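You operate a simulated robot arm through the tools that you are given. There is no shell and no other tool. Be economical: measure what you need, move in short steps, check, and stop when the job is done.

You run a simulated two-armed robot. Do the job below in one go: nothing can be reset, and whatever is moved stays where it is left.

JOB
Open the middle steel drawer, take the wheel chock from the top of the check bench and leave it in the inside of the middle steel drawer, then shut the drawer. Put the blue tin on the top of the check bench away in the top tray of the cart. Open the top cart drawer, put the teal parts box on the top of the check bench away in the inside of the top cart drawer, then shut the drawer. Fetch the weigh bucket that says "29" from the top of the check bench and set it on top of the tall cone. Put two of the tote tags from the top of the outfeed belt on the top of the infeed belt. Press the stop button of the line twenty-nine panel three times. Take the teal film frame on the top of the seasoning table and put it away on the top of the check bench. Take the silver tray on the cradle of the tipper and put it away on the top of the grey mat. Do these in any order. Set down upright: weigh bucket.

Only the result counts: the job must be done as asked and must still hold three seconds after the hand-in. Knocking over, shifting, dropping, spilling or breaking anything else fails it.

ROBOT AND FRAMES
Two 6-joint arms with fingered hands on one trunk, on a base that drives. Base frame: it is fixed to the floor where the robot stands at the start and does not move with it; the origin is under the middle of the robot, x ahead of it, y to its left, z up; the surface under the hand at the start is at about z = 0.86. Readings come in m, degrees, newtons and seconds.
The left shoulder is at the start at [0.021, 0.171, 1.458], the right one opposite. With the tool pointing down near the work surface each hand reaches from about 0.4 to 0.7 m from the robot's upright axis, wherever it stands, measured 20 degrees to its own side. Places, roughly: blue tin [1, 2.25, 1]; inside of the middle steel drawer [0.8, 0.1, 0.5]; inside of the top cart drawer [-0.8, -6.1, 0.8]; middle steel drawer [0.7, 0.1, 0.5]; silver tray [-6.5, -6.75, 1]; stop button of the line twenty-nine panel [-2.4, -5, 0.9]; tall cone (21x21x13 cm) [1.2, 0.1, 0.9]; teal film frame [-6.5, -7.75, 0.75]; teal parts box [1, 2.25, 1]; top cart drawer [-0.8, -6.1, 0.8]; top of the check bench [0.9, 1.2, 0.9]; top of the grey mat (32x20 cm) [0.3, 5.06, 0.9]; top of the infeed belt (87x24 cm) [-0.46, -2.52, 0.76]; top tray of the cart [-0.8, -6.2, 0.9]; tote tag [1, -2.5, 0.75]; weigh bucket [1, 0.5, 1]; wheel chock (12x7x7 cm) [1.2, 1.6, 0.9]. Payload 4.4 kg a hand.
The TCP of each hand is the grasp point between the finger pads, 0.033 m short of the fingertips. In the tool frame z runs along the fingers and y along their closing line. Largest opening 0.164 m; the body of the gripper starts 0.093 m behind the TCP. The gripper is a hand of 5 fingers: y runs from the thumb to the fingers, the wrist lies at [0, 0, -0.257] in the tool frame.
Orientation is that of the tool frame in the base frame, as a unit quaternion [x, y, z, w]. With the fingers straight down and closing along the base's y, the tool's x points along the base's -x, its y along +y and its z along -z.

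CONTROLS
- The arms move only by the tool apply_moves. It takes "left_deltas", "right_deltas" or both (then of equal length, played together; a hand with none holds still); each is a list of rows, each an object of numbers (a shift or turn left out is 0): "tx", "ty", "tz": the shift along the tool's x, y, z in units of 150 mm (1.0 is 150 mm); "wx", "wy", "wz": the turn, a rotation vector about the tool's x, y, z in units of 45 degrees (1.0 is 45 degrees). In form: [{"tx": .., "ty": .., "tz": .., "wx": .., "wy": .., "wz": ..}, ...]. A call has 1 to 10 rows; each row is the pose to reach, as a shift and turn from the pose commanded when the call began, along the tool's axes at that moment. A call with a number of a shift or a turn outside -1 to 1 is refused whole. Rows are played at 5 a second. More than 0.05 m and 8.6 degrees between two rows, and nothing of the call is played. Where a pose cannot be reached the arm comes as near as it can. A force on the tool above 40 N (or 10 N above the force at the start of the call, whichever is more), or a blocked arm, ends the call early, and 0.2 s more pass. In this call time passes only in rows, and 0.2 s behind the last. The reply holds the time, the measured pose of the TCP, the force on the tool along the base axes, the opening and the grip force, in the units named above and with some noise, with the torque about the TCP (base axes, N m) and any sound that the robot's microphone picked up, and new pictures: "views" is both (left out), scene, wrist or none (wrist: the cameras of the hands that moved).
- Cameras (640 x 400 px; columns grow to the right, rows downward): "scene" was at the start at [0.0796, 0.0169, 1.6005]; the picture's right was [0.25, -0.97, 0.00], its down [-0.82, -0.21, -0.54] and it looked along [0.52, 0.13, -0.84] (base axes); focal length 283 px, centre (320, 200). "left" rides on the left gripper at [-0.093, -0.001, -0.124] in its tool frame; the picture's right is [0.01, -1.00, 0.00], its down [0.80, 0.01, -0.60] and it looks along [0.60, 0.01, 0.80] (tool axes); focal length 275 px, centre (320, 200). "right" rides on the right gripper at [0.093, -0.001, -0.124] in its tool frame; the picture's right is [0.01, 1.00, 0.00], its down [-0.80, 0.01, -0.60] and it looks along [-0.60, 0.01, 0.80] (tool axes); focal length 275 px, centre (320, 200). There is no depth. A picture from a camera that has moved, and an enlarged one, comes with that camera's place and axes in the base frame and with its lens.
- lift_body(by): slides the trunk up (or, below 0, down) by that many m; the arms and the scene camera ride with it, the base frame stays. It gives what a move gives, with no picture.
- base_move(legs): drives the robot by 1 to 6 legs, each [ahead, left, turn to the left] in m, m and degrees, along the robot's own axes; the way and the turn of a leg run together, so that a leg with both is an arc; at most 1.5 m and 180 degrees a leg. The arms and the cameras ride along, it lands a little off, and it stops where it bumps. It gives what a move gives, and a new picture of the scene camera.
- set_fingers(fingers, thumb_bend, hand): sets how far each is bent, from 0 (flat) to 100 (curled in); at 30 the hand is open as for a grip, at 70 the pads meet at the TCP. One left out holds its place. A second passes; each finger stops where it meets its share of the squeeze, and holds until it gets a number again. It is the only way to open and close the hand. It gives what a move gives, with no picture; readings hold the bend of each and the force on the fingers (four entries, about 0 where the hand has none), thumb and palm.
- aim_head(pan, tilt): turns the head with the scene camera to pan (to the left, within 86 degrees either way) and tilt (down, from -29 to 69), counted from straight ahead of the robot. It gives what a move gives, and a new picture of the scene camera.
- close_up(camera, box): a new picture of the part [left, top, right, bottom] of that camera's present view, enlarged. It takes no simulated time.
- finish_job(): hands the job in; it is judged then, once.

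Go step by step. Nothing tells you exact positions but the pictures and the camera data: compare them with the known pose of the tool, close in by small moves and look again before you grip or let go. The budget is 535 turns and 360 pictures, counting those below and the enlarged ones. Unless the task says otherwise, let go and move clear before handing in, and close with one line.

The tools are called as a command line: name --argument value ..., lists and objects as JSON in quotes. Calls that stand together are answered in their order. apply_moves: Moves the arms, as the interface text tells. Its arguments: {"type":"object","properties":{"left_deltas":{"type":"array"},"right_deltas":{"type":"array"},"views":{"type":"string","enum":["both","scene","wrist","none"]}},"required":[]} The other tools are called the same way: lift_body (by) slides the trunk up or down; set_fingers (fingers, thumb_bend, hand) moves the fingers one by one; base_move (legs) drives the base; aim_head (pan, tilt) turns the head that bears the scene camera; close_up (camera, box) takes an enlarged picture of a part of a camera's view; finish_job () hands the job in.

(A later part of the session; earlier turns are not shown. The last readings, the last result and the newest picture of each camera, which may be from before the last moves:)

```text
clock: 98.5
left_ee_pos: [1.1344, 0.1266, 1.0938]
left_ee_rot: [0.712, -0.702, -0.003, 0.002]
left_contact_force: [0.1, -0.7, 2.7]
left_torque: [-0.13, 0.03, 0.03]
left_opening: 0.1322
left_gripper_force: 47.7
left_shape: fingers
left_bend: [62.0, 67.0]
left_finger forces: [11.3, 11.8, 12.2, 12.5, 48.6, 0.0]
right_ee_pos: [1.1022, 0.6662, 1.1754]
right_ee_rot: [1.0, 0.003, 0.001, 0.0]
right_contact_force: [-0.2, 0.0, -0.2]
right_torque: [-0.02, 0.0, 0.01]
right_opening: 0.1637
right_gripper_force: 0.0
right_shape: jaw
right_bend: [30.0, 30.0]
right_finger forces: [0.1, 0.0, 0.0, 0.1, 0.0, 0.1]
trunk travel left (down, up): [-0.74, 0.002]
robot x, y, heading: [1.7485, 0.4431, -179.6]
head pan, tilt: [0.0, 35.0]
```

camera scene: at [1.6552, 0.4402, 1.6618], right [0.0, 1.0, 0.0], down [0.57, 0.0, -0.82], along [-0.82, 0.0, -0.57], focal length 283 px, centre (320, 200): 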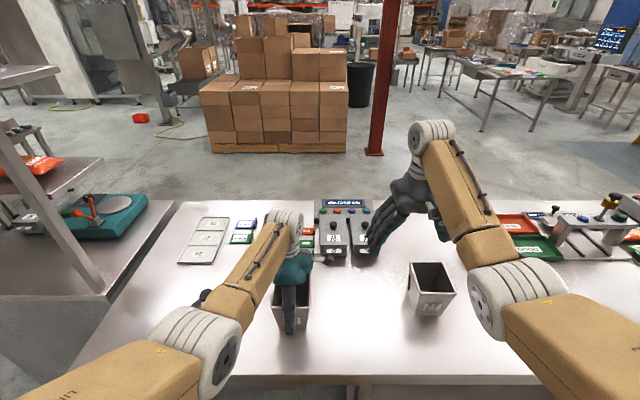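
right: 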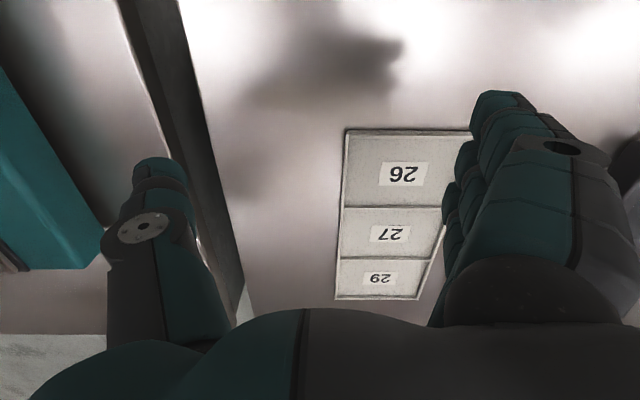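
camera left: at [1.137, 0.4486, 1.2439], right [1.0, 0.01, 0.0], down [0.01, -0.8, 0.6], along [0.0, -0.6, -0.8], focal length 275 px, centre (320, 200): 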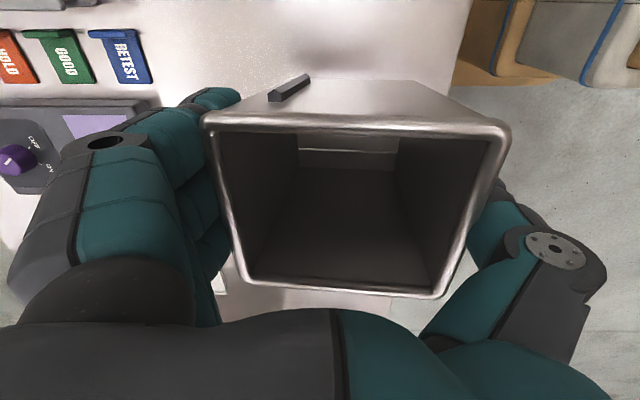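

Light contact now; I'll press a bit more to get a clean torque estimate of where the knob is.

apply_moves --left_deltas '[{"tz": 0.01}, {"tz": 0.018}]' --views "none"

close_up --camera "scene" --box '[150, 220, 270, 320]'

```text
clock: 99.1
left_ee_pos: [1.1358, 0.1276, 1.092]
left_ee_rot: [0.713, -0.701, -0.005, 0.002]
left_contact_force: [-0.9, -1.0, 19.4]
left_torque: [-0.33, 0.15, -0.03]
left_opening: 0.1325
left_gripper_force: 47.0
left_shape: fingers
left_bend: [62.0, 67.0]
left_finger forces: [11.1, 11.2, 11.3, 11.7, 48.4, 0.0]
right_ee_pos: [1.1033, 0.6671, 1.1776]
right_ee_rot: [1.0, 0.002, -0.001, 0.001]
right_contact_force: [0.2, 0.5, -0.2]
right_torque: [-0.05, -0.02, 0.01]
right_opening: 0.1638
right_gripper_force: 0.0
right_shape: jaw
right_bend: [30.0, 30.0]
right_finger forces: [0.0, 0.0, 0.0, 0.0, 0.0, 0.0]
trunk travel left (down, up): [-0.74, 0.002]
robot x, y, heading: [1.7489, 0.4436, -179.8]
head pan, tilt: [0.0, 35.0]
```

```text
4.00 times, centred on (210, 270) of scene
camera zoom: at [1.657, 0.441, 1.6622], right [0.0, 1.0, 0.0], down [0.57, 0.0, -0.82], along [-0.82, 0.0, -0.57], focal length 1130 px, centre (760, -80)
```

zoom: 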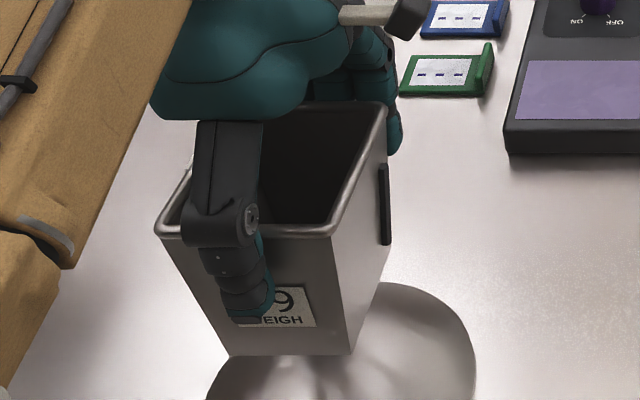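

apply_moves --left_deltas '[{"tz": -0.04}, {"tx": 0.033, "ty": -0.02, "tz": -0.04}, {"tx": 0.033, "ty": -0.02, "tz": -0.02}]' --views "none"

```text
clock: 99.9
left_ee_pos: [1.1383, 0.1213, 1.0937]
left_ee_rot: [0.713, -0.701, -0.003, 0.0]
left_contact_force: [0.8, 2.1, 8.1]
left_torque: [0.1, 0.18, -0.03]
left_opening: 0.1322
left_gripper_force: 47.9
left_shape: fingers
left_bend: [62.0, 67.0]
left_finger forces: [11.0, 11.5, 11.9, 12.6, 48.5, 0.0]
right_ee_pos: [1.1015, 0.6671, 1.1757]
right_ee_rot: [1.0, 0.002, 0.0, 0.0]
right_contact_force: [-0.3, 0.1, 0.3]
right_torque: [-0.02, 0.01, 0.05]
right_opening: 0.1637
right_gripper_force: 0.1
right_shape: jaw
right_bend: [30.0, 30.0]
right_finger forces: [0.0, 0.0, 0.1, 0.0, 0.1, 0.0]
trunk travel left (down, up): [-0.74, 0.002]
robot x, y, heading: [1.7506, 0.4397, -179.6]
head pan, tilt: [0.0, 35.0]
```

set_fingers --hand "left" --fingers 52 --thumb_bend 54

close_up --camera "scene" --box '[150, 220, 270, 320]'

```text
clock: 100.9
left_ee_pos: [1.1403, 0.1226, 1.0973]
left_ee_rot: [0.713, -0.701, -0.005, 0.003]
left_contact_force: [8.8, 2.0, 37.3]
left_torque: [-0.13, -0.45, 0.04]
left_opening: 0.1435
left_gripper_force: 33.4
left_shape: fingers
left_bend: [50.0, 51.0]
left_finger forces: [6.1, 6.3, 6.7, 7.0, 39.9, 0.1]
right_ee_pos: [1.1061, 0.6685, 1.177]
right_ee_rot: [1.0, 0.003, -0.001, 0.001]
right_contact_force: [0.1, -0.3, 0.0]
right_torque: [-0.02, -0.03, 0.02]
right_opening: 0.1639
right_gripper_force: 0.0
right_shape: jaw
right_bend: [30.0, 30.0]
right_finger forces: [0.0, 0.1, 0.0, 0.1, 0.1, 0.0]
trunk travel left (down, up): [-0.74, 0.002]
robot x, y, heading: [1.7507, 0.4415, -180.0]
head pan, tilt: [0.0, 35.0]
```

```text
4.00 times, centred on (210, 270) of scene
camera zoom: at [1.6605, 0.4427, 1.6623], right [-0.01, 1.0, 0.0], down [0.57, 0.0, -0.82], along [-0.82, -0.01, -0.57], focal length 1130 px, centre (760, -80)
```

zoom: 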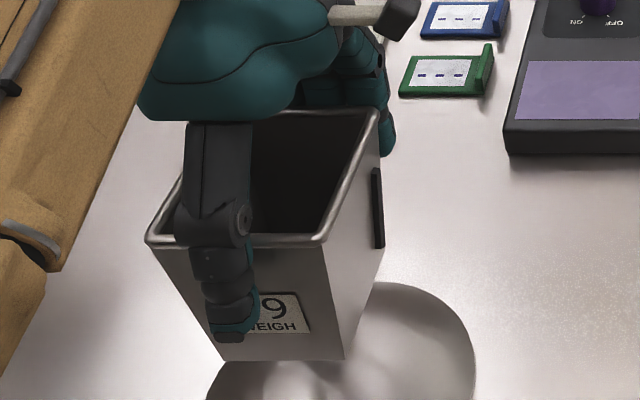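

apply_moves --left_deltas '[{"ty": -0.02, "tz": -0.03}, {"ty": -0.04, "tz": -0.06}]' --views "none"

close_up --camera "scene" --box '[150, 220, 270, 320]'

```text
clock: 101.5
left_ee_pos: [1.1451, 0.1213, 1.0976]
left_ee_rot: [0.714, -0.701, -0.003, -0.003]
left_contact_force: [-0.6, 1.7, -0.9]
left_torque: [0.09, 0.25, -0.02]
left_opening: 0.1437
left_gripper_force: 40.4
left_shape: fingers
left_bend: [48.0, 50.0]
left_finger forces: [9.6, 10.0, 10.6, 11.2, 39.4, 0.0]
right_ee_pos: [1.1006, 0.6661, 1.1755]
right_ee_rot: [1.0, 0.003, 0.001, 0.0]
right_contact_force: [0.3, 0.0, -0.3]
right_torque: [-0.01, 0.01, 0.03]
right_opening: 0.1639
right_gripper_force: 0.1
right_shape: jaw
right_bend: [30.0, 30.0]
right_finger forces: [0.0, 0.1, 0.0, 0.1, 0.1, 0.0]
trunk travel left (down, up): [-0.74, 0.002]
robot x, y, heading: [1.7536, 0.4429, -179.7]
head pan, tilt: [0.0, 35.0]
```

```text
4.00 times, centred on (210, 270) of scene
camera zoom: at [1.654, 0.44, 1.6614], right [0.0, 1.0, 0.0], down [0.57, 0.0, -0.82], along [-0.82, 0.0, -0.57], focal length 1130 px, centre (760, -80)
```

zoom: 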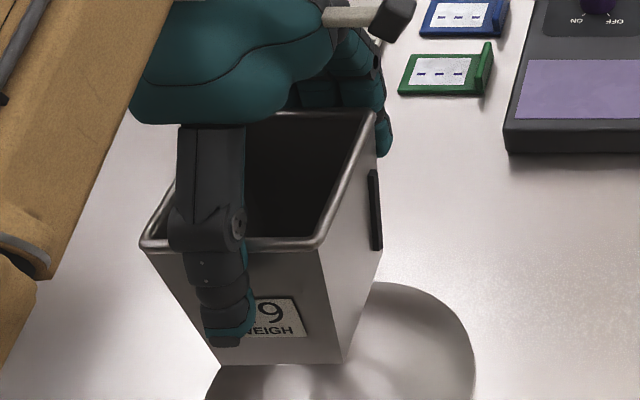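

set_fingers --hand "left" --fingers 40 --thumb_bend 42

close_up --camera "scene" --box '[150, 220, 270, 320]'

```text
clock: 102.5
left_ee_pos: [1.1447, 0.122, 1.1001]
left_ee_rot: [0.713, -0.701, -0.003, -0.001]
left_contact_force: [0.1, -0.6, -5.4]
left_torque: [0.0, 0.0, -0.02]
left_opening: 0.1529
left_gripper_force: 19.9
left_shape: fingers
left_bend: [38.0, 40.0]
left_finger forces: [4.6, 4.9, 5.1, 5.5, 19.2, 0.1]
right_ee_pos: [1.1012, 0.6662, 1.1762]
right_ee_rot: [1.0, 0.003, 0.001, 0.0]
right_contact_force: [-0.3, 0.2, -0.4]
right_torque: [-0.05, 0.0, 0.0]
right_opening: 0.1641
right_gripper_force: 0.1
right_shape: jaw
right_bend: [30.0, 30.0]
right_finger forces: [0.0, 0.0, 0.1, 0.0, 0.1, 0.0]
trunk travel left (down, up): [-0.74, 0.002]
robot x, y, heading: [1.755, 0.4399, -179.7]
head pan, tilt: [0.0, 35.0]
```

```text
4.00 times, centred on (210, 270) of scene
camera zoom: at [1.6542, 0.4397, 1.6617], right [0.0, 1.0, 0.0], down [0.57, 0.0, -0.82], along [-0.82, 0.0, -0.57], focal length 1130 px, centre (760, -80)
```

zoom: 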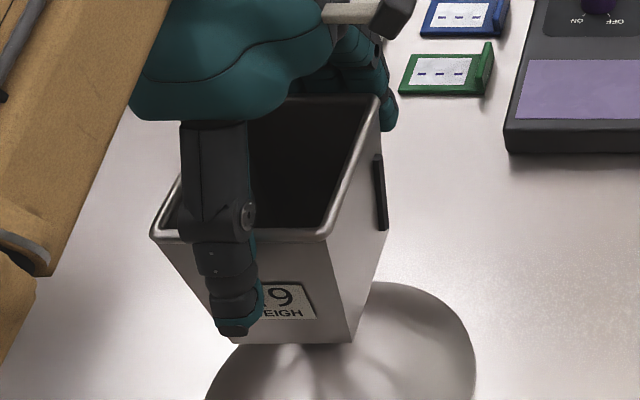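

The hand is now holding the bucket with a light, nearly open grip. I'll fine-shift and lower again to the knob.

apply_moves --left_deltas '[{"tx": 0.04, "ty": -0.027}, {"tx": 0.04, "ty": -0.027, "tz": 0.02}, {"tx": 0.04, "ty": -0.027, "tz": 0.04}]' --views "none"

apply_moves --left_deltas '[{"tz": 0.01}, {"tz": 0.02}]' --views "none"

```text
clock: 103.3
left_ee_pos: [1.1496, 0.1133, 1.099]
left_ee_rot: [0.713, -0.702, -0.005, 0.002]
left_contact_force: [1.2, -1.6, 18.5]
left_torque: [0.01, -0.16, 0.02]
left_opening: 0.1535
left_gripper_force: 21.7
left_shape: fingers
left_bend: [38.0, 40.0]
left_finger forces: [4.6, 4.9, 5.3, 5.5, 22.6, 0.1]
right_ee_pos: [1.1028, 0.6652, 1.1768]
right_ee_rot: [1.0, 0.003, -0.001, 0.0]
right_contact_force: [-0.2, 0.1, 0.1]
right_torque: [-0.01, -0.01, -0.03]
right_opening: 0.1639
right_gripper_force: 0.1
right_shape: jaw
right_bend: [30.0, 30.0]
right_finger forces: [0.0, 0.0, 0.0, 0.0, 0.0, 0.1]
trunk travel left (down, up): [-0.74, 0.002]
robot x, y, heading: [1.7513, 0.4436, -179.6]
head pan, tilt: [0.0, 35.0]
```

```text
clock: 104.0
left_ee_pos: [1.1474, 0.1149, 1.0984]
left_ee_rot: [0.713, -0.702, -0.006, 0.005]
left_contact_force: [7.2, 0.3, 18.5]
left_torque: [0.03, -0.56, 0.0]
left_opening: 0.1534
left_gripper_force: 19.5
left_shape: fingers
left_bend: [38.0, 40.0]
left_finger forces: [3.5, 3.8, 3.8, 4.2, 24.8, 0.1]
right_ee_pos: [1.1031, 0.6664, 1.1749]
right_ee_rot: [1.0, 0.003, 0.0, 0.0]
right_contact_force: [0.5, -0.5, -0.4]
right_torque: [0.03, -0.06, -0.02]
right_opening: 0.1638
right_gripper_force: 0.0
right_shape: jaw
right_bend: [30.0, 30.0]
right_finger forces: [0.1, 0.0, 0.0, 0.0, 0.0, 0.0]
trunk travel left (down, up): [-0.74, 0.002]
robot x, y, heading: [1.752, 0.4416, -180.0]
head pan, tilt: [0.0, 35.0]
stopped in row 2 (left hand): the force on the tool passed its limit at 40 N (the readings are from after the stop); the commanded pose is now the measured one
```

apply_moves --left_deltas '[{"tz": -0.01}, {"tz": -0.02}]' --views "none"

close_up --camera "scene" --box '[150, 220, 270, 320]'

```text
clock: 104.6
left_ee_pos: [1.1475, 0.1149, 1.0983]
left_ee_rot: [0.713, -0.701, -0.006, 0.005]
left_contact_force: [2.3, 0.0, 11.2]
left_torque: [0.02, -0.09, 0.01]
left_opening: 0.1534
left_gripper_force: 19.8
left_shape: fingers
left_bend: [38.0, 40.0]
left_finger forces: [4.0, 4.4, 4.6, 4.9, 20.4, 0.0]
right_ee_pos: [1.1028, 0.6665, 1.1748]
right_ee_rot: [1.0, 0.003, 0.0, 0.001]
right_contact_force: [-0.1, 0.4, 0.9]
right_torque: [-0.03, 0.0, -0.01]
right_opening: 0.1641
right_gripper_force: 0.0
right_shape: jaw
right_bend: [30.0, 30.0]
right_finger forces: [0.1, 0.0, 0.0, 0.0, 0.0, 0.0]
trunk travel left (down, up): [-0.74, 0.002]
robot x, y, heading: [1.7557, 0.4401, -179.8]
head pan, tilt: [0.0, 35.0]
```

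```text
4.00 times, centred on (210, 270) of scene
camera zoom: at [1.6563, 0.4404, 1.6619], right [-0.01, 1.0, 0.0], down [0.57, 0.0, -0.82], along [-0.82, 0.0, -0.57], focal length 1130 px, centre (760, -80)
```

zoom: 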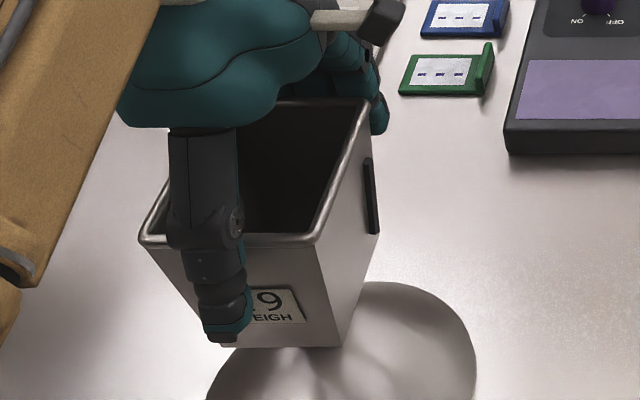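

apply_moves --left_deltas '[{"tz": -0.06}, {"tz": -0.1}, {"tz": -0.1, "ty": -0.03}, {"tz": -0.1, "ty": -0.055}]' --views "none"

close_up --camera "scene" --box '[150, 220, 270, 320]'

```text
clock: 105.6
left_ee_pos: [1.1556, 0.114, 1.1122]
left_ee_rot: [0.713, -0.702, -0.005, 0.002]
left_contact_force: [0.2, 0.8, -5.4]
left_torque: [-0.03, 0.0, 0.01]
left_opening: 0.1531
left_gripper_force: 20.2
left_shape: fingers
left_bend: [38.0, 40.0]
left_finger forces: [4.6, 5.0, 5.3, 5.5, 19.6, 0.1]
right_ee_pos: [1.1017, 0.6661, 1.1746]
right_ee_rot: [1.0, 0.002, 0.001, 0.0]
right_contact_force: [-0.6, -0.8, 0.4]
right_torque: [0.01, -0.01, -0.01]
right_opening: 0.1637
right_gripper_force: 0.1
right_shape: jaw
right_bend: [30.0, 30.0]
right_finger forces: [0.0, 0.1, 0.0, 0.1, 0.1, 0.1]
trunk travel left (down, up): [-0.74, 0.002]
robot x, y, heading: [1.751, 0.4393, -179.6]
head pan, tilt: [0.0, 35.0]
```

```text
4.00 times, centred on (210, 270) of scene
camera zoom: at [1.6546, 0.4397, 1.6618], right [-0.01, 1.0, 0.0], down [0.57, 0.0, -0.82], along [-0.82, 0.0, -0.57], focal length 1130 px, centre (760, -80)
```

zoom: 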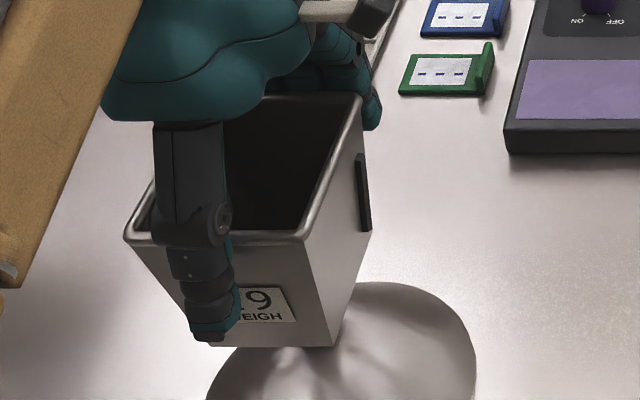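

apply_moves --left_deltas '[{"tz": 0.03}, {"tz": 0.06}, {"tz": 0.075}, {"tz": 0.085}]' --views "none"

```text
clock: 106.6
left_ee_pos: [1.1527, 0.1152, 1.1002]
left_ee_rot: [0.713, -0.701, -0.005, 0.003]
left_contact_force: [-0.4, -1.1, -4.9]
left_torque: [0.01, 0.03, -0.03]
left_opening: 0.1532
left_gripper_force: 19.8
left_shape: fingers
left_bend: [38.0, 40.0]
left_finger forces: [4.6, 4.9, 5.1, 5.5, 19.4, 0.0]
right_ee_pos: [1.1014, 0.6664, 1.1747]
right_ee_rot: [1.0, 0.003, 0.001, 0.0]
right_contact_force: [-0.4, -0.4, 0.3]
right_torque: [0.02, 0.01, -0.01]
right_opening: 0.164
right_gripper_force: 0.1
right_shape: jaw
right_bend: [30.0, 30.0]
right_finger forces: [0.0, 0.0, 0.0, 0.1, 0.0, 0.0]
trunk travel left (down, up): [-0.74, 0.002]
robot x, y, heading: [1.7555, 0.4419, -179.7]
head pan, tilt: [0.0, 35.0]
```

apply_moves --left_deltas '[{"tz": 0.01}, {"tz": 0.018}]' --views "none"

```text
clock: 107.2
left_ee_pos: [1.1537, 0.1139, 1.0993]
left_ee_rot: [0.713, -0.701, -0.005, 0.005]
left_contact_force: [0.3, -0.7, 4.2]
left_torque: [0.04, -0.08, 0.02]
left_opening: 0.1534
left_gripper_force: 20.6
left_shape: fingers
left_bend: [38.0, 40.0]
left_finger forces: [4.6, 4.9, 5.2, 5.6, 21.0, 0.0]
right_ee_pos: [1.1015, 0.6664, 1.1761]
right_ee_rot: [1.0, 0.003, 0.0, -0.001]
right_contact_force: [0.0, 1.4, 0.4]
right_torque: [-0.03, -0.02, 0.0]
right_opening: 0.1639
right_gripper_force: 0.0
right_shape: jaw
right_bend: [30.0, 30.0]
right_finger forces: [0.0, 0.0, 0.0, 0.0, 0.0, 0.0]
trunk travel left (down, up): [-0.74, 0.002]
robot x, y, heading: [1.7494, 0.4388, -179.7]
head pan, tilt: [0.0, 35.0]
```

set_fingers --hand "left" --fingers 32 --thumb_bend 34

close_up --camera "scene" --box '[150, 220, 270, 320]'

```text
clock: 108.2
left_ee_pos: [1.1551, 0.1147, 1.0985]
left_ee_rot: [0.712, -0.702, -0.005, 0.003]
left_contact_force: [1.6, 0.5, 1.1]
left_torque: [0.0, -0.08, 0.01]
left_opening: 0.168
left_gripper_force: 0.7
left_shape: fingers
left_bend: [32.0, 34.0]
left_finger forces: [0.0, 0.1, 0.1, 0.0, 1.6, 0.0]
right_ee_pos: [1.1016, 0.6666, 1.1757]
right_ee_rot: [1.0, 0.002, -0.001, -0.001]
right_contact_force: [-0.1, -0.2, -0.1]
right_torque: [-0.02, -0.02, -0.02]
right_opening: 0.1639
right_gripper_force: 0.0
right_shape: jaw
right_bend: [30.0, 30.0]
right_finger forces: [0.1, 0.0, 0.0, 0.1, 0.0, 0.0]
trunk travel left (down, up): [-0.74, 0.002]
robot x, y, heading: [1.7545, 0.4391, -179.7]
head pan, tilt: [0.0, 35.0]
```

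```text
4.00 times, centred on (210, 270) of scene
camera zoom: at [1.6552, 0.44, 1.6619], right [-0.01, 1.0, 0.0], down [0.57, 0.0, -0.82], along [-0.82, 0.0, -0.57], focal length 1130 px, centre (760, -80)
```

zoom: 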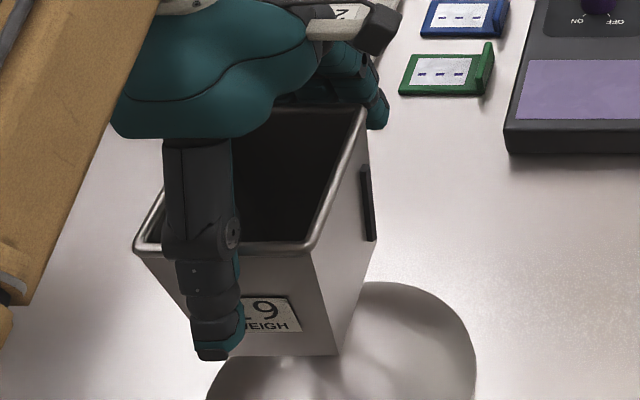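

The bucket is essentially free and sitting level on the knob. I'll ease the thumb away, then raise the hand.

apply_moves --left_deltas '[{"ty": -0.02}, {"ty": -0.05}, {"ty": -0.05, "tz": -0.05}, {"ty": -0.05, "tz": -0.12}]' --views "none"

close_up --camera "scene" --box '[150, 220, 270, 320]'

```text
clock: 109.2
left_ee_pos: [1.162, 0.1148, 1.1167]
left_ee_rot: [0.713, -0.701, -0.005, 0.004]
left_contact_force: [0.0, -0.2, -0.5]
left_torque: [-0.01, -0.02, 0.02]
left_opening: 0.1682
left_gripper_force: 0.0
left_shape: fingers
left_bend: [32.0, 34.0]
left_finger forces: [0.0, 0.0, 0.1, 0.0, 0.1, 0.0]
right_ee_pos: [1.1011, 0.6652, 1.1756]
right_ee_rot: [1.0, 0.002, 0.0, 0.0]
right_contact_force: [-0.1, -0.9, 1.1]
right_torque: [0.01, 0.03, -0.01]
right_opening: 0.164
right_gripper_force: 0.1
right_shape: jaw
right_bend: [30.0, 30.0]
right_finger forces: [0.0, 0.1, 0.1, 0.1, 0.0, 0.0]
trunk travel left (down, up): [-0.74, 0.002]
robot x, y, heading: [1.7525, 0.4412, -179.4]
head pan, tilt: [0.0, 35.0]
```

```text
4.00 times, centred on (210, 270) of scene
camera zoom: at [1.655, 0.44, 1.6618], right [-0.01, 1.0, 0.0], down [0.57, 0.0, -0.82], along [-0.82, 0.0, -0.57], focal length 1130 px, centre (760, -80)
```

zoom: 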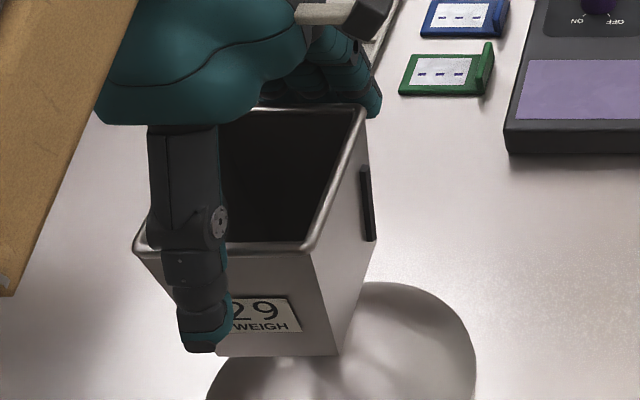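

The bucket stands by itself. I'll centre the fingers on it and slide out sideways along +y, keeping clear of the walls.

apply_moves --left_deltas '[{"ty": 0.04, "tz": -0.03}, {"ty": 0.04, "tx": -0.25, "tz": -0.03}, {"ty": 0.04, "tx": -0.5, "tz": -0.03}, {"ty": 0.04, "tx": -0.75, "tz": -0.03}, {"ty": 0.04, "tx": -1, "tz": -0.03}]' --views "both"

close_up --camera "scene" --box '[130, 220, 290, 350]'

```text
clock: 110.4
left_ee_pos: [1.1484, 0.2674, 1.1165]
left_ee_rot: [0.714, -0.701, -0.006, 0.005]
left_contact_force: [-0.3, 0.4, -0.2]
left_torque: [-0.03, 0.01, -0.02]
left_opening: 0.1679
left_gripper_force: 0.2
left_shape: fingers
left_bend: [32.0, 34.0]
left_finger forces: [0.0, 0.0, 0.0, 0.0, 0.1, 0.0]
left hand out of reach, approached as far as the arm can: row 3, 4, 5
right_ee_pos: [1.1012, 0.6678, 1.1746]
right_ee_rot: [1.0, 0.003, 0.0, 0.001]
right_contact_force: [0.7, 0.6, 0.2]
right_torque: [-0.01, 0.0, 0.01]
right_opening: 0.164
right_gripper_force: 0.0
right_shape: jaw
right_bend: [30.0, 30.0]
right_finger forces: [0.0, 0.0, 0.1, 0.0, 0.0, 0.0]
trunk travel left (down, up): [-0.74, 0.002]
robot x, y, heading: [1.7524, 0.4391, -179.6]
head pan, tilt: [0.0, 35.0]
camera scene: at [1.6548, 0.442, 1.6618], right [-0.01, 1.0, 0.0], down [0.57, 0.0, -0.82], along [-0.82, 0.0, -0.57], focal length 283 px, centre (320, 200)
camera left: at [1.149, 0.3598, 1.2413], right [1.0, 0.0, -0.01], down [0.01, -0.8, 0.6], along [-0.01, -0.6, -0.8], focal length 275 px, centre (320, 200)
```

scene: 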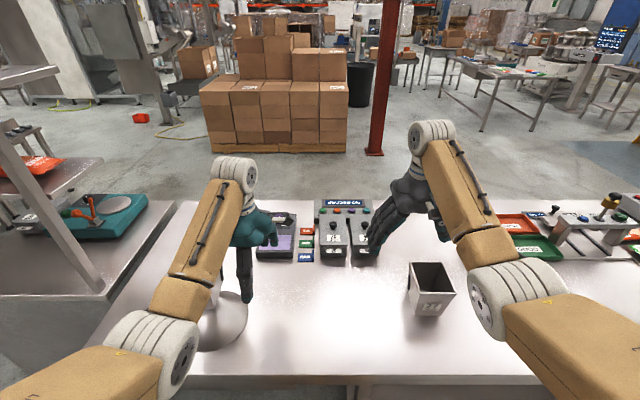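
left: 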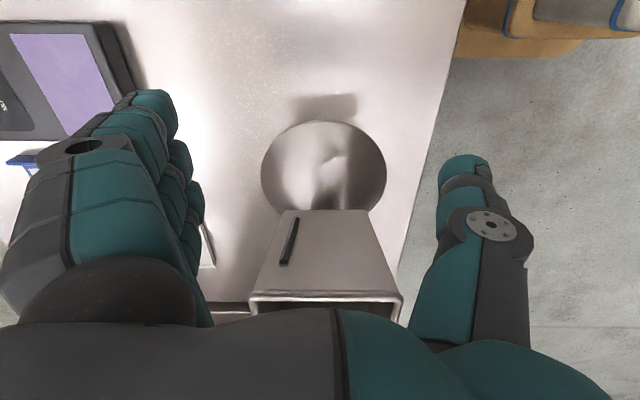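

```text
3.08 times, centred on (210, 285) of scene
camera zoom: at [1.6548, 0.442, 1.6618], right [-0.01, 1.0, 0.0], down [0.57, 0.0, -0.82], along [-0.82, 0.0, -0.57], focal length 870 px, centre (658, -62)
```

zoom: 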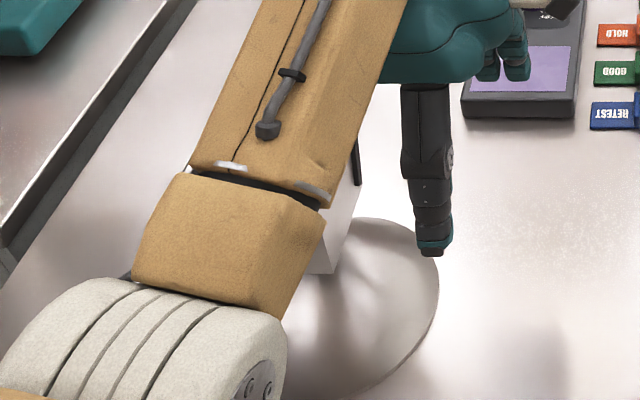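

The bucket stands upright on the cone. I'll back off and drive to the wheel chock.

base_move --legs '[[-0.35, 0, 0], [0, -0.95, 0], [0.35, 0, 0]]'

close_up --camera "right" --box '[0, 0, 640, 400]'

```text
clock: 119.0
left_ee_pos: [1.155, 1.2075, 1.1167]
left_ee_rot: [0.713, -0.701, -0.006, 0.004]
left_contact_force: [-1.0, 0.6, 0.4]
left_torque: [0.02, -0.04, -0.01]
left_opening: 0.1679
left_gripper_force: 0.1
left_shape: fingers
left_bend: [32.0, 34.0]
left_finger forces: [0.0, 0.0, 0.1, 0.0, 0.0, 0.0]
right_ee_pos: [1.1076, 1.6073, 1.1746]
right_ee_rot: [1.0, 0.003, 0.001, 0.001]
right_contact_force: [-0.2, 0.1, -0.4]
right_torque: [0.02, -0.01, -0.02]
right_opening: 0.164
right_gripper_force: 0.0
right_shape: jaw
right_bend: [30.0, 30.0]
right_finger forces: [0.0, 0.0, 0.1, 0.1, 0.1, 0.0]
trunk travel left (down, up): [-0.74, 0.002]
robot x, y, heading: [1.7598, 1.3832, -179.5]
head pan, tilt: [0.0, 35.0]
camera scene: at [1.6613, 1.3834, 1.6618], right [-0.01, 1.0, 0.0], down [0.57, 0.0, -0.82], along [-0.82, -0.01, -0.57], focal length 283 px, centre (320, 200)
```

scene: 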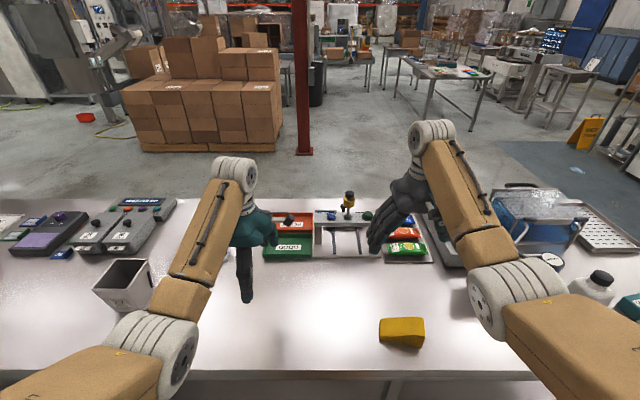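

```text
1.00 times, centred on (320, 200) of right (not enlarged: the box is as wide or as high as the picture)
camera zoom: at [1.2004, 1.6122, 1.2987], right [0.02, -1.0, 0.0], down [-0.8, -0.01, 0.6], along [-0.6, -0.01, -0.8], focal length 275 px, centre (320, 200)
```

zoom: 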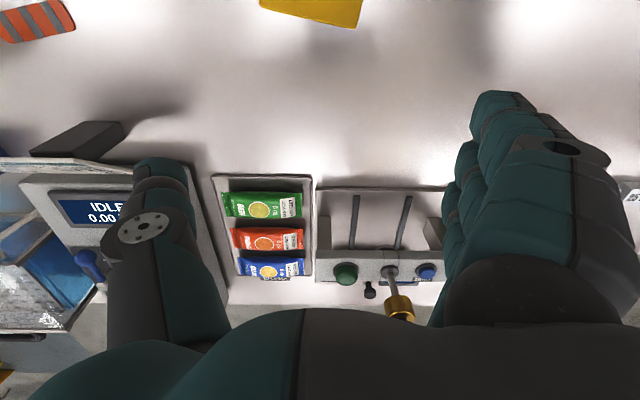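

close_up --camera "scene" --box '[350, 290, 450, 370]'

```text
5.00 times, centred on (400, 330) of scene
camera zoom: at [1.6613, 1.3834, 1.6618], right [-0.01, 1.0, 0.0], down [0.57, 0.0, -0.82], along [-0.82, -0.01, -0.57], focal length 1413 px, centre (-80, -450)
```

zoom: 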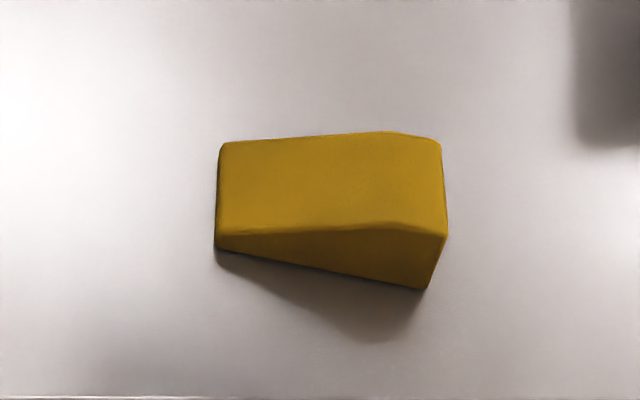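

The chock's centre is about [1.206,1.605], long axis 12° off y, tall end at +y. I'll rotate the right hand to close across its width.

apply_moves --right_deltas '[{"wz": -0.17, "tx": 0.1}, {"wz": -0.34, "tx": 0.2}, {"wz": -0.5, "tx": 0.35}, {"wz": -0.67, "tx": 0.5}, {"wz": -0.84, "tx": 0.6, "tz": 0.15}, {"wz": -1, "tx": 0.68, "ty": -0.05, "tz": 0.3}]' --views "none"

apply_moves --right_deltas '[{"wz": -0.17, "tz": 0.1}, {"wz": -0.34, "tz": 0.2}, {"wz": -0.5, "tz": 0.3}, {"wz": -0.67, "tz": 0.4}, {"wz": -0.733, "tz": 0.5}]' --views "both"

```text
clock: 120.5
left_ee_pos: [1.1569, 1.2068, 1.1166]
left_ee_rot: [0.713, -0.701, -0.006, 0.005]
left_contact_force: [-0.3, 0.0, 0.1]
left_torque: [-0.02, 0.03, 0.0]
left_opening: 0.1679
left_gripper_force: 0.1
left_shape: fingers
left_bend: [32.0, 34.0]
left_finger forces: [0.0, 0.0, 0.0, 0.0, 0.0, 0.1]
right_ee_pos: [1.1778, 1.6237, 1.0917]
right_ee_rot: [0.922, 0.387, -0.001, -0.001]
right_contact_force: [0.5, 0.1, 0.3]
right_torque: [-0.02, -0.01, 0.01]
right_opening: 0.1638
right_gripper_force: 0.0
right_shape: jaw
right_bend: [30.0, 30.0]
right_finger forces: [0.0, 0.1, 0.0, 0.0, 0.1, 0.1]
right hand out of reach, approached as far as the arm can: row 1, 2, 3, 4, 5, 6
trunk travel left (down, up): [-0.74, 0.002]
robot x, y, heading: [1.757, 1.3853, -179.6]
head pan, tilt: [0.0, 35.0]
```

```text
clock: 121.7
left_ee_pos: [1.1559, 1.2077, 1.1162]
left_ee_rot: [0.713, -0.701, -0.004, 0.003]
left_contact_force: [-0.2, 0.5, -0.5]
left_torque: [-0.01, 0.0, 0.01]
left_opening: 0.1679
left_gripper_force: 0.0
left_shape: fingers
left_bend: [32.0, 34.0]
left_finger forces: [0.0, 0.1, 0.0, 0.0, 0.1, 0.0]
right_ee_pos: [1.1775, 1.6244, 1.016]
right_ee_rot: [0.774, 0.633, 0.0, 0.0]
right_contact_force: [-0.9, -0.8, 0.2]
right_torque: [0.01, -0.02, 0.02]
right_opening: 0.1639
right_gripper_force: 0.2
right_shape: jaw
right_bend: [30.0, 30.0]
right_finger forces: [0.0, 0.0, 0.0, 0.0, 0.1, 0.0]
trunk travel left (down, up): [-0.74, 0.002]
robot x, y, heading: [1.758, 1.3843, -179.5]
head pan, tilt: [0.0, 35.0]
camera scene: at [1.6616, 1.3834, 1.6618], right [-0.01, 1.0, 0.0], down [0.57, 0.0, -0.82], along [-0.82, -0.01, -0.57], focal length 283 px, centre (320, 200)
camera right: at [1.1941, 1.7158, 1.1402], right [0.98, -0.19, 0.0], down [-0.15, -0.79, 0.6], along [-0.11, -0.59, -0.8], focal length 275 px, centre (320, 200)
```

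scene: 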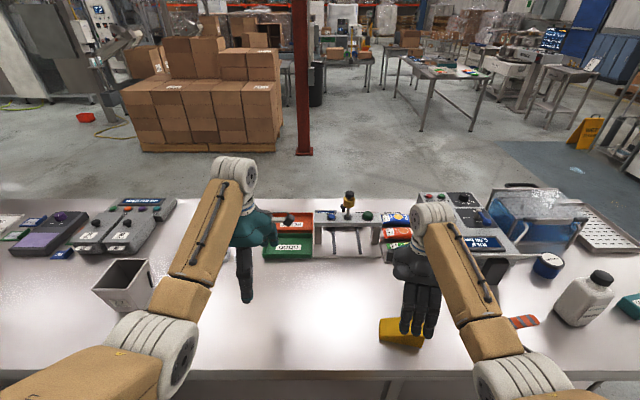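
right: 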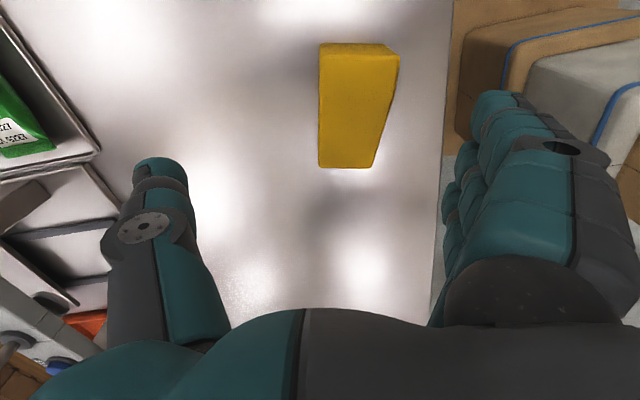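

apply_moves --right_deltas '[{"tx": 0.11, "ty": 0.183, "tz": 0.1}, {"tx": 0.11, "ty": 0.183, "tz": 0.4}, {"tx": 0.11, "ty": 0.183, "tz": 0.65}, {"tx": 0.11, "ty": 0.183, "tz": 0.76}]' --views "wrist"

```text
clock: 122.7
left_ee_pos: [1.1556, 1.2071, 1.1163]
left_ee_rot: [0.713, -0.701, -0.005, 0.003]
left_contact_force: [-0.3, -0.5, -0.7]
left_torque: [0.01, 0.03, 0.01]
left_opening: 0.1681
left_gripper_force: 0.0
left_shape: fingers
left_bend: [32.0, 34.0]
left_finger forces: [0.0, 0.0, 0.1, 0.0, 0.0, 0.1]
right_ee_pos: [1.2075, 1.6348, 0.902]
right_ee_rot: [0.775, 0.632, 0.0, 0.0]
right_contact_force: [-0.1, 0.0, 1.2]
right_torque: [0.04, -0.01, -0.01]
right_opening: 0.1639
right_gripper_force: 0.1
right_shape: jaw
right_bend: [30.0, 30.0]
right_finger forces: [0.1, 0.1, 0.1, 0.1, 0.0, 0.1]
trunk travel left (down, up): [-0.74, 0.002]
robot x, y, heading: [1.7617, 1.3845, -179.5]
head pan, tilt: [0.0, 35.0]
camera right: at [1.2244, 1.727, 1.0259], right [0.98, -0.19, 0.0], down [-0.15, -0.79, 0.6], along [-0.11, -0.59, -0.8], focal length 275 px, centre (320, 200)
```

right: 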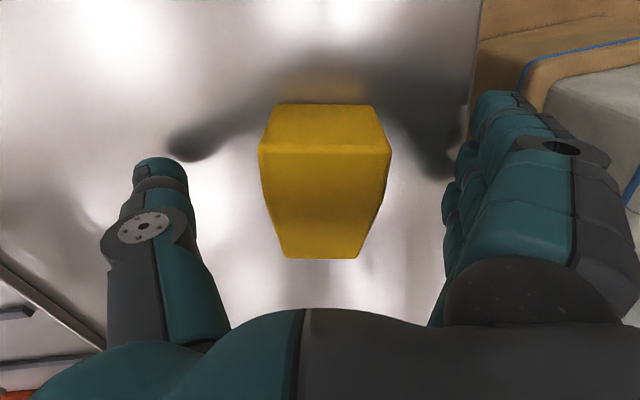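

Centred over the chock; closing the hand and lifting.

set_fingers --hand "right" --fingers 70 --thumb_bend 70

apply_moves --right_deltas '[{"tz": -0.3}, {"tz": -0.6}, {"tz": -0.9}]' --views "wrist"

```text
clock: 123.7
left_ee_pos: [1.1563, 1.2089, 1.1167]
left_ee_rot: [0.713, -0.701, -0.005, 0.003]
left_contact_force: [0.9, -0.8, 0.1]
left_torque: [-0.04, -0.01, 0.02]
left_opening: 0.1681
left_gripper_force: 0.0
left_shape: fingers
left_bend: [32.0, 34.0]
left_finger forces: [0.0, 0.1, 0.0, 0.0, 0.1, 0.0]
right_ee_pos: [1.207, 1.6351, 0.9017]
right_ee_rot: [0.776, 0.631, 0.001, 0.001]
right_contact_force: [0.0, -0.3, 0.3]
right_torque: [0.01, 0.01, 0.04]
right_opening: 0.0751
right_gripper_force: 32.4
right_shape: fingers
right_bend: [61.0, 58.0]
right_finger forces: [0.0, 14.6, 10.5, 7.6, 32.8, 0.0]
trunk travel left (down, up): [-0.74, 0.002]
robot x, y, heading: [1.7598, 1.3823, -179.4]
head pan, tilt: [0.0, 35.0]
```

```text
clock: 124.5
left_ee_pos: [1.1557, 1.2087, 1.1153]
left_ee_rot: [0.713, -0.701, -0.007, 0.004]
left_contact_force: [-0.4, 0.0, -0.1]
left_torque: [0.01, -0.01, -0.02]
left_opening: 0.1679
left_gripper_force: 0.1
left_shape: fingers
left_bend: [32.0, 34.0]
left_finger forces: [0.1, 0.0, 0.0, 0.1, 0.1, 0.0]
right_ee_pos: [1.2074, 1.6349, 1.037]
right_ee_rot: [0.775, 0.632, 0.001, 0.0]
right_contact_force: [-0.7, 0.0, -3.0]
right_torque: [0.01, 0.0, 0.0]
right_opening: 0.0749
right_gripper_force: 33.1
right_shape: fingers
right_bend: [61.0, 58.0]
right_finger forces: [0.1, 14.9, 10.5, 7.5, 32.9, 0.1]
trunk travel left (down, up): [-0.74, 0.002]
robot x, y, heading: [1.7564, 1.3862, -179.6]
head pan, tilt: [0.0, 35.0]
camera right: at [1.2256, 1.727, 1.1604], right [0.98, -0.19, 0.0], down [-0.15, -0.79, 0.6], along [-0.11, -0.59, -0.8], focal length 275 px, centre (320, 200)
```

right: 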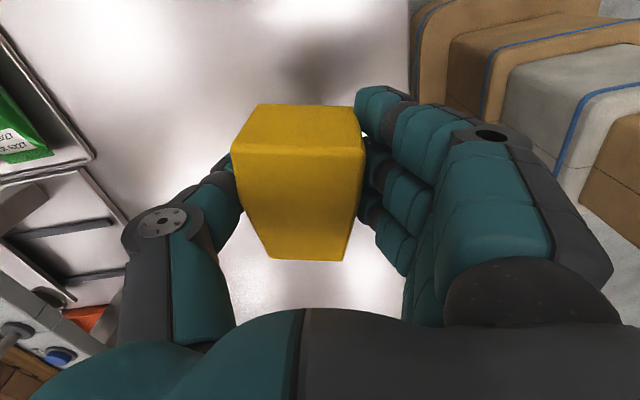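

Chock held. Now around the bench end to the front, facing the steel drawers.

base_move --legs '[[-0.4, 0, 0], [0, -1.5, 0], [0, -0.45, 0], [1.5, 0, 0], [1.3, 0, 0], [0, 1.5, 0]]'

base_move --legs '[[0, 1.5, 0], [0, 0.2, 180]]'

aim_head --pan 0 --tilt 40

```text
clock: 156.3
left_ee_pos: [-1.2303, 1.7185, 1.1175]
left_ee_rot: [-0.704, 0.71, 0.006, -0.003]
left_contact_force: [-0.8, 0.4, 0.6]
left_torque: [-0.01, -0.02, 0.0]
left_opening: 0.1678
left_gripper_force: 0.0
left_shape: fingers
left_bend: [32.0, 34.0]
left_finger forces: [0.1, 0.0, 0.0, 0.1, 0.0, 0.0]
right_ee_pos: [-1.1694, 2.1447, 1.0359]
right_ee_rot: [0.783, 0.622, 0.0, 0.001]
right_contact_force: [-0.5, -0.4, -3.3]
right_torque: [0.02, -0.02, 0.01]
right_opening: 0.075
right_gripper_force: 32.7
right_shape: fingers
right_bend: [61.0, 58.0]
right_finger forces: [0.1, 15.1, 10.4, 7.3, 32.8, 0.0]
trunk travel left (down, up): [-0.74, 0.002]
robot x, y, heading: [-0.6268, 1.8807, 179.0]
head pan, tilt: [0.0, 35.0]
camera scene: at [-0.721, 1.8819, 1.6618], right [0.02, 1.0, 0.0], down [0.57, -0.01, -0.82], along [-0.82, 0.02, -0.57], focal length 283 px, centre (320, 200)
```

scene: 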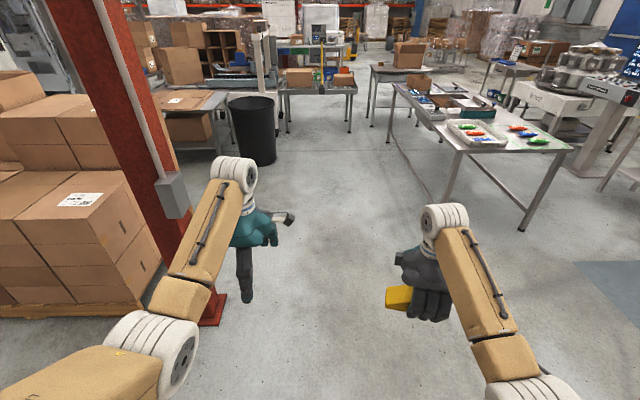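

```text
clock: 171.1
left_ee_pos: [0.0739, 0.529, 1.1149]
left_ee_rot: [0.716, 0.698, 0.003, 0.006]
left_contact_force: [-0.2, 0.7, 0.0]
left_torque: [0.01, 0.0, -0.01]
left_opening: 0.168
left_gripper_force: 0.1
left_shape: fingers
left_bend: [32.0, 34.0]
left_finger forces: [0.1, 0.0, 0.0, 0.0, 0.1, 0.0]
right_ee_pos: [0.0031, 0.1043, 1.0366]
right_ee_rot: [-0.615, 0.788, 0.001, -0.001]
right_contact_force: [-0.3, -0.5, -3.0]
right_torque: [-0.04, 0.05, -0.01]
right_opening: 0.0742
right_gripper_force: 30.8
right_shape: fingers
right_bend: [61.0, 58.0]
right_finger forces: [0.1, 14.4, 9.8, 6.6, 30.9, 0.1]
trunk travel left (down, up): [-0.74, 0.002]
robot x, y, heading: [-0.54, 0.3765, -2.2]
head pan, tilt: [0.0, 35.0]
cut short: leg 2
camera scene: at [-0.4375, 0.373, 1.6618], right [-0.04, -1.0, 0.0], down [-0.57, 0.02, -0.82], along [0.82, -0.03, -0.57], focal length 283 px, centre (320, 200)
```

scene: 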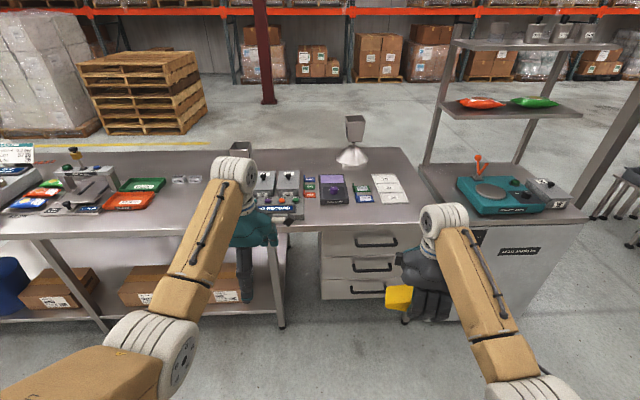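

```text
clock: 171.8
left_ee_pos: [0.0718, 0.5272, 1.1157]
left_ee_rot: [0.716, 0.698, 0.003, 0.005]
left_contact_force: [0.0, 0.7, 0.5]
left_torque: [-0.01, -0.04, 0.01]
left_opening: 0.1679
left_gripper_force: 0.1
left_shape: fingers
left_bend: [32.0, 34.0]
left_finger forces: [0.0, 0.0, 0.0, 0.0, 0.0, 0.1]
right_ee_pos: [0.0041, 0.1034, 1.0367]
right_ee_rot: [-0.614, 0.789, 0.001, 0.0]
right_contact_force: [0.3, 0.3, -2.1]
right_torque: [-0.02, 0.04, 0.01]
right_opening: 0.0743
right_gripper_force: 30.9
right_shape: fingers
right_bend: [61.0, 58.0]
right_finger forces: [0.1, 14.6, 9.6, 6.4, 30.8, 0.1]
trunk travel left (down, up): [-0.74, 0.002]
robot x, y, heading: [-0.5385, 0.3758, -1.9]
head pan, tilt: [0.0, 40.0]
camera scene: at [-0.4406, 0.373, 1.6543], right [-0.04, -1.0, 0.0], down [-0.64, 0.02, -0.77], along [0.77, -0.03, -0.64], focal length 283 px, centre (320, 200)
```

scene: 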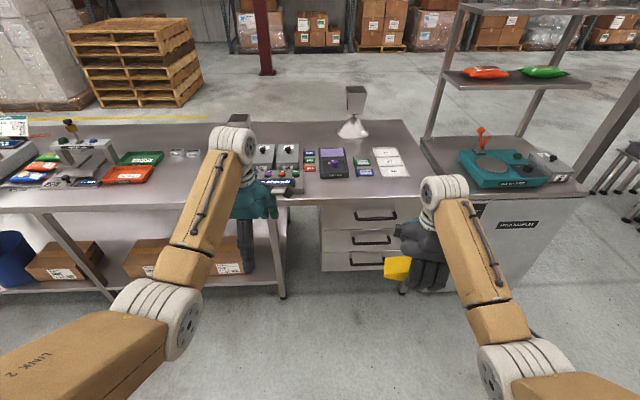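

Now a closer look at the drawer handles.

close_up --camera "scene" --box '[300, 180, 440, 280]'

```text
4.00 times, centred on (370, 230) of scene
camera zoom: at [-0.4406, 0.373, 1.6543], right [-0.04, -1.0, 0.0], down [-0.64, 0.02, -0.77], along [0.77, -0.03, -0.64], focal length 1130 px, centre (120, 80)
```

zoom: 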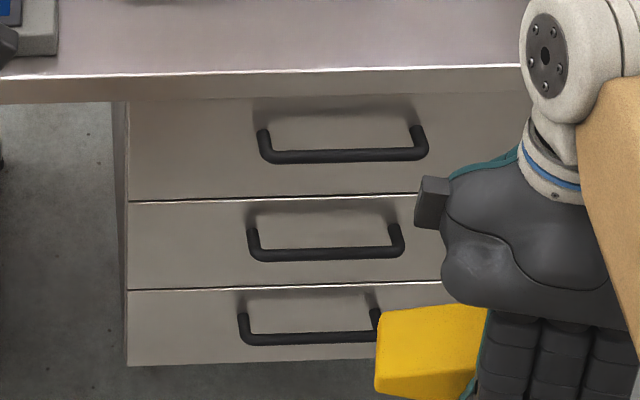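

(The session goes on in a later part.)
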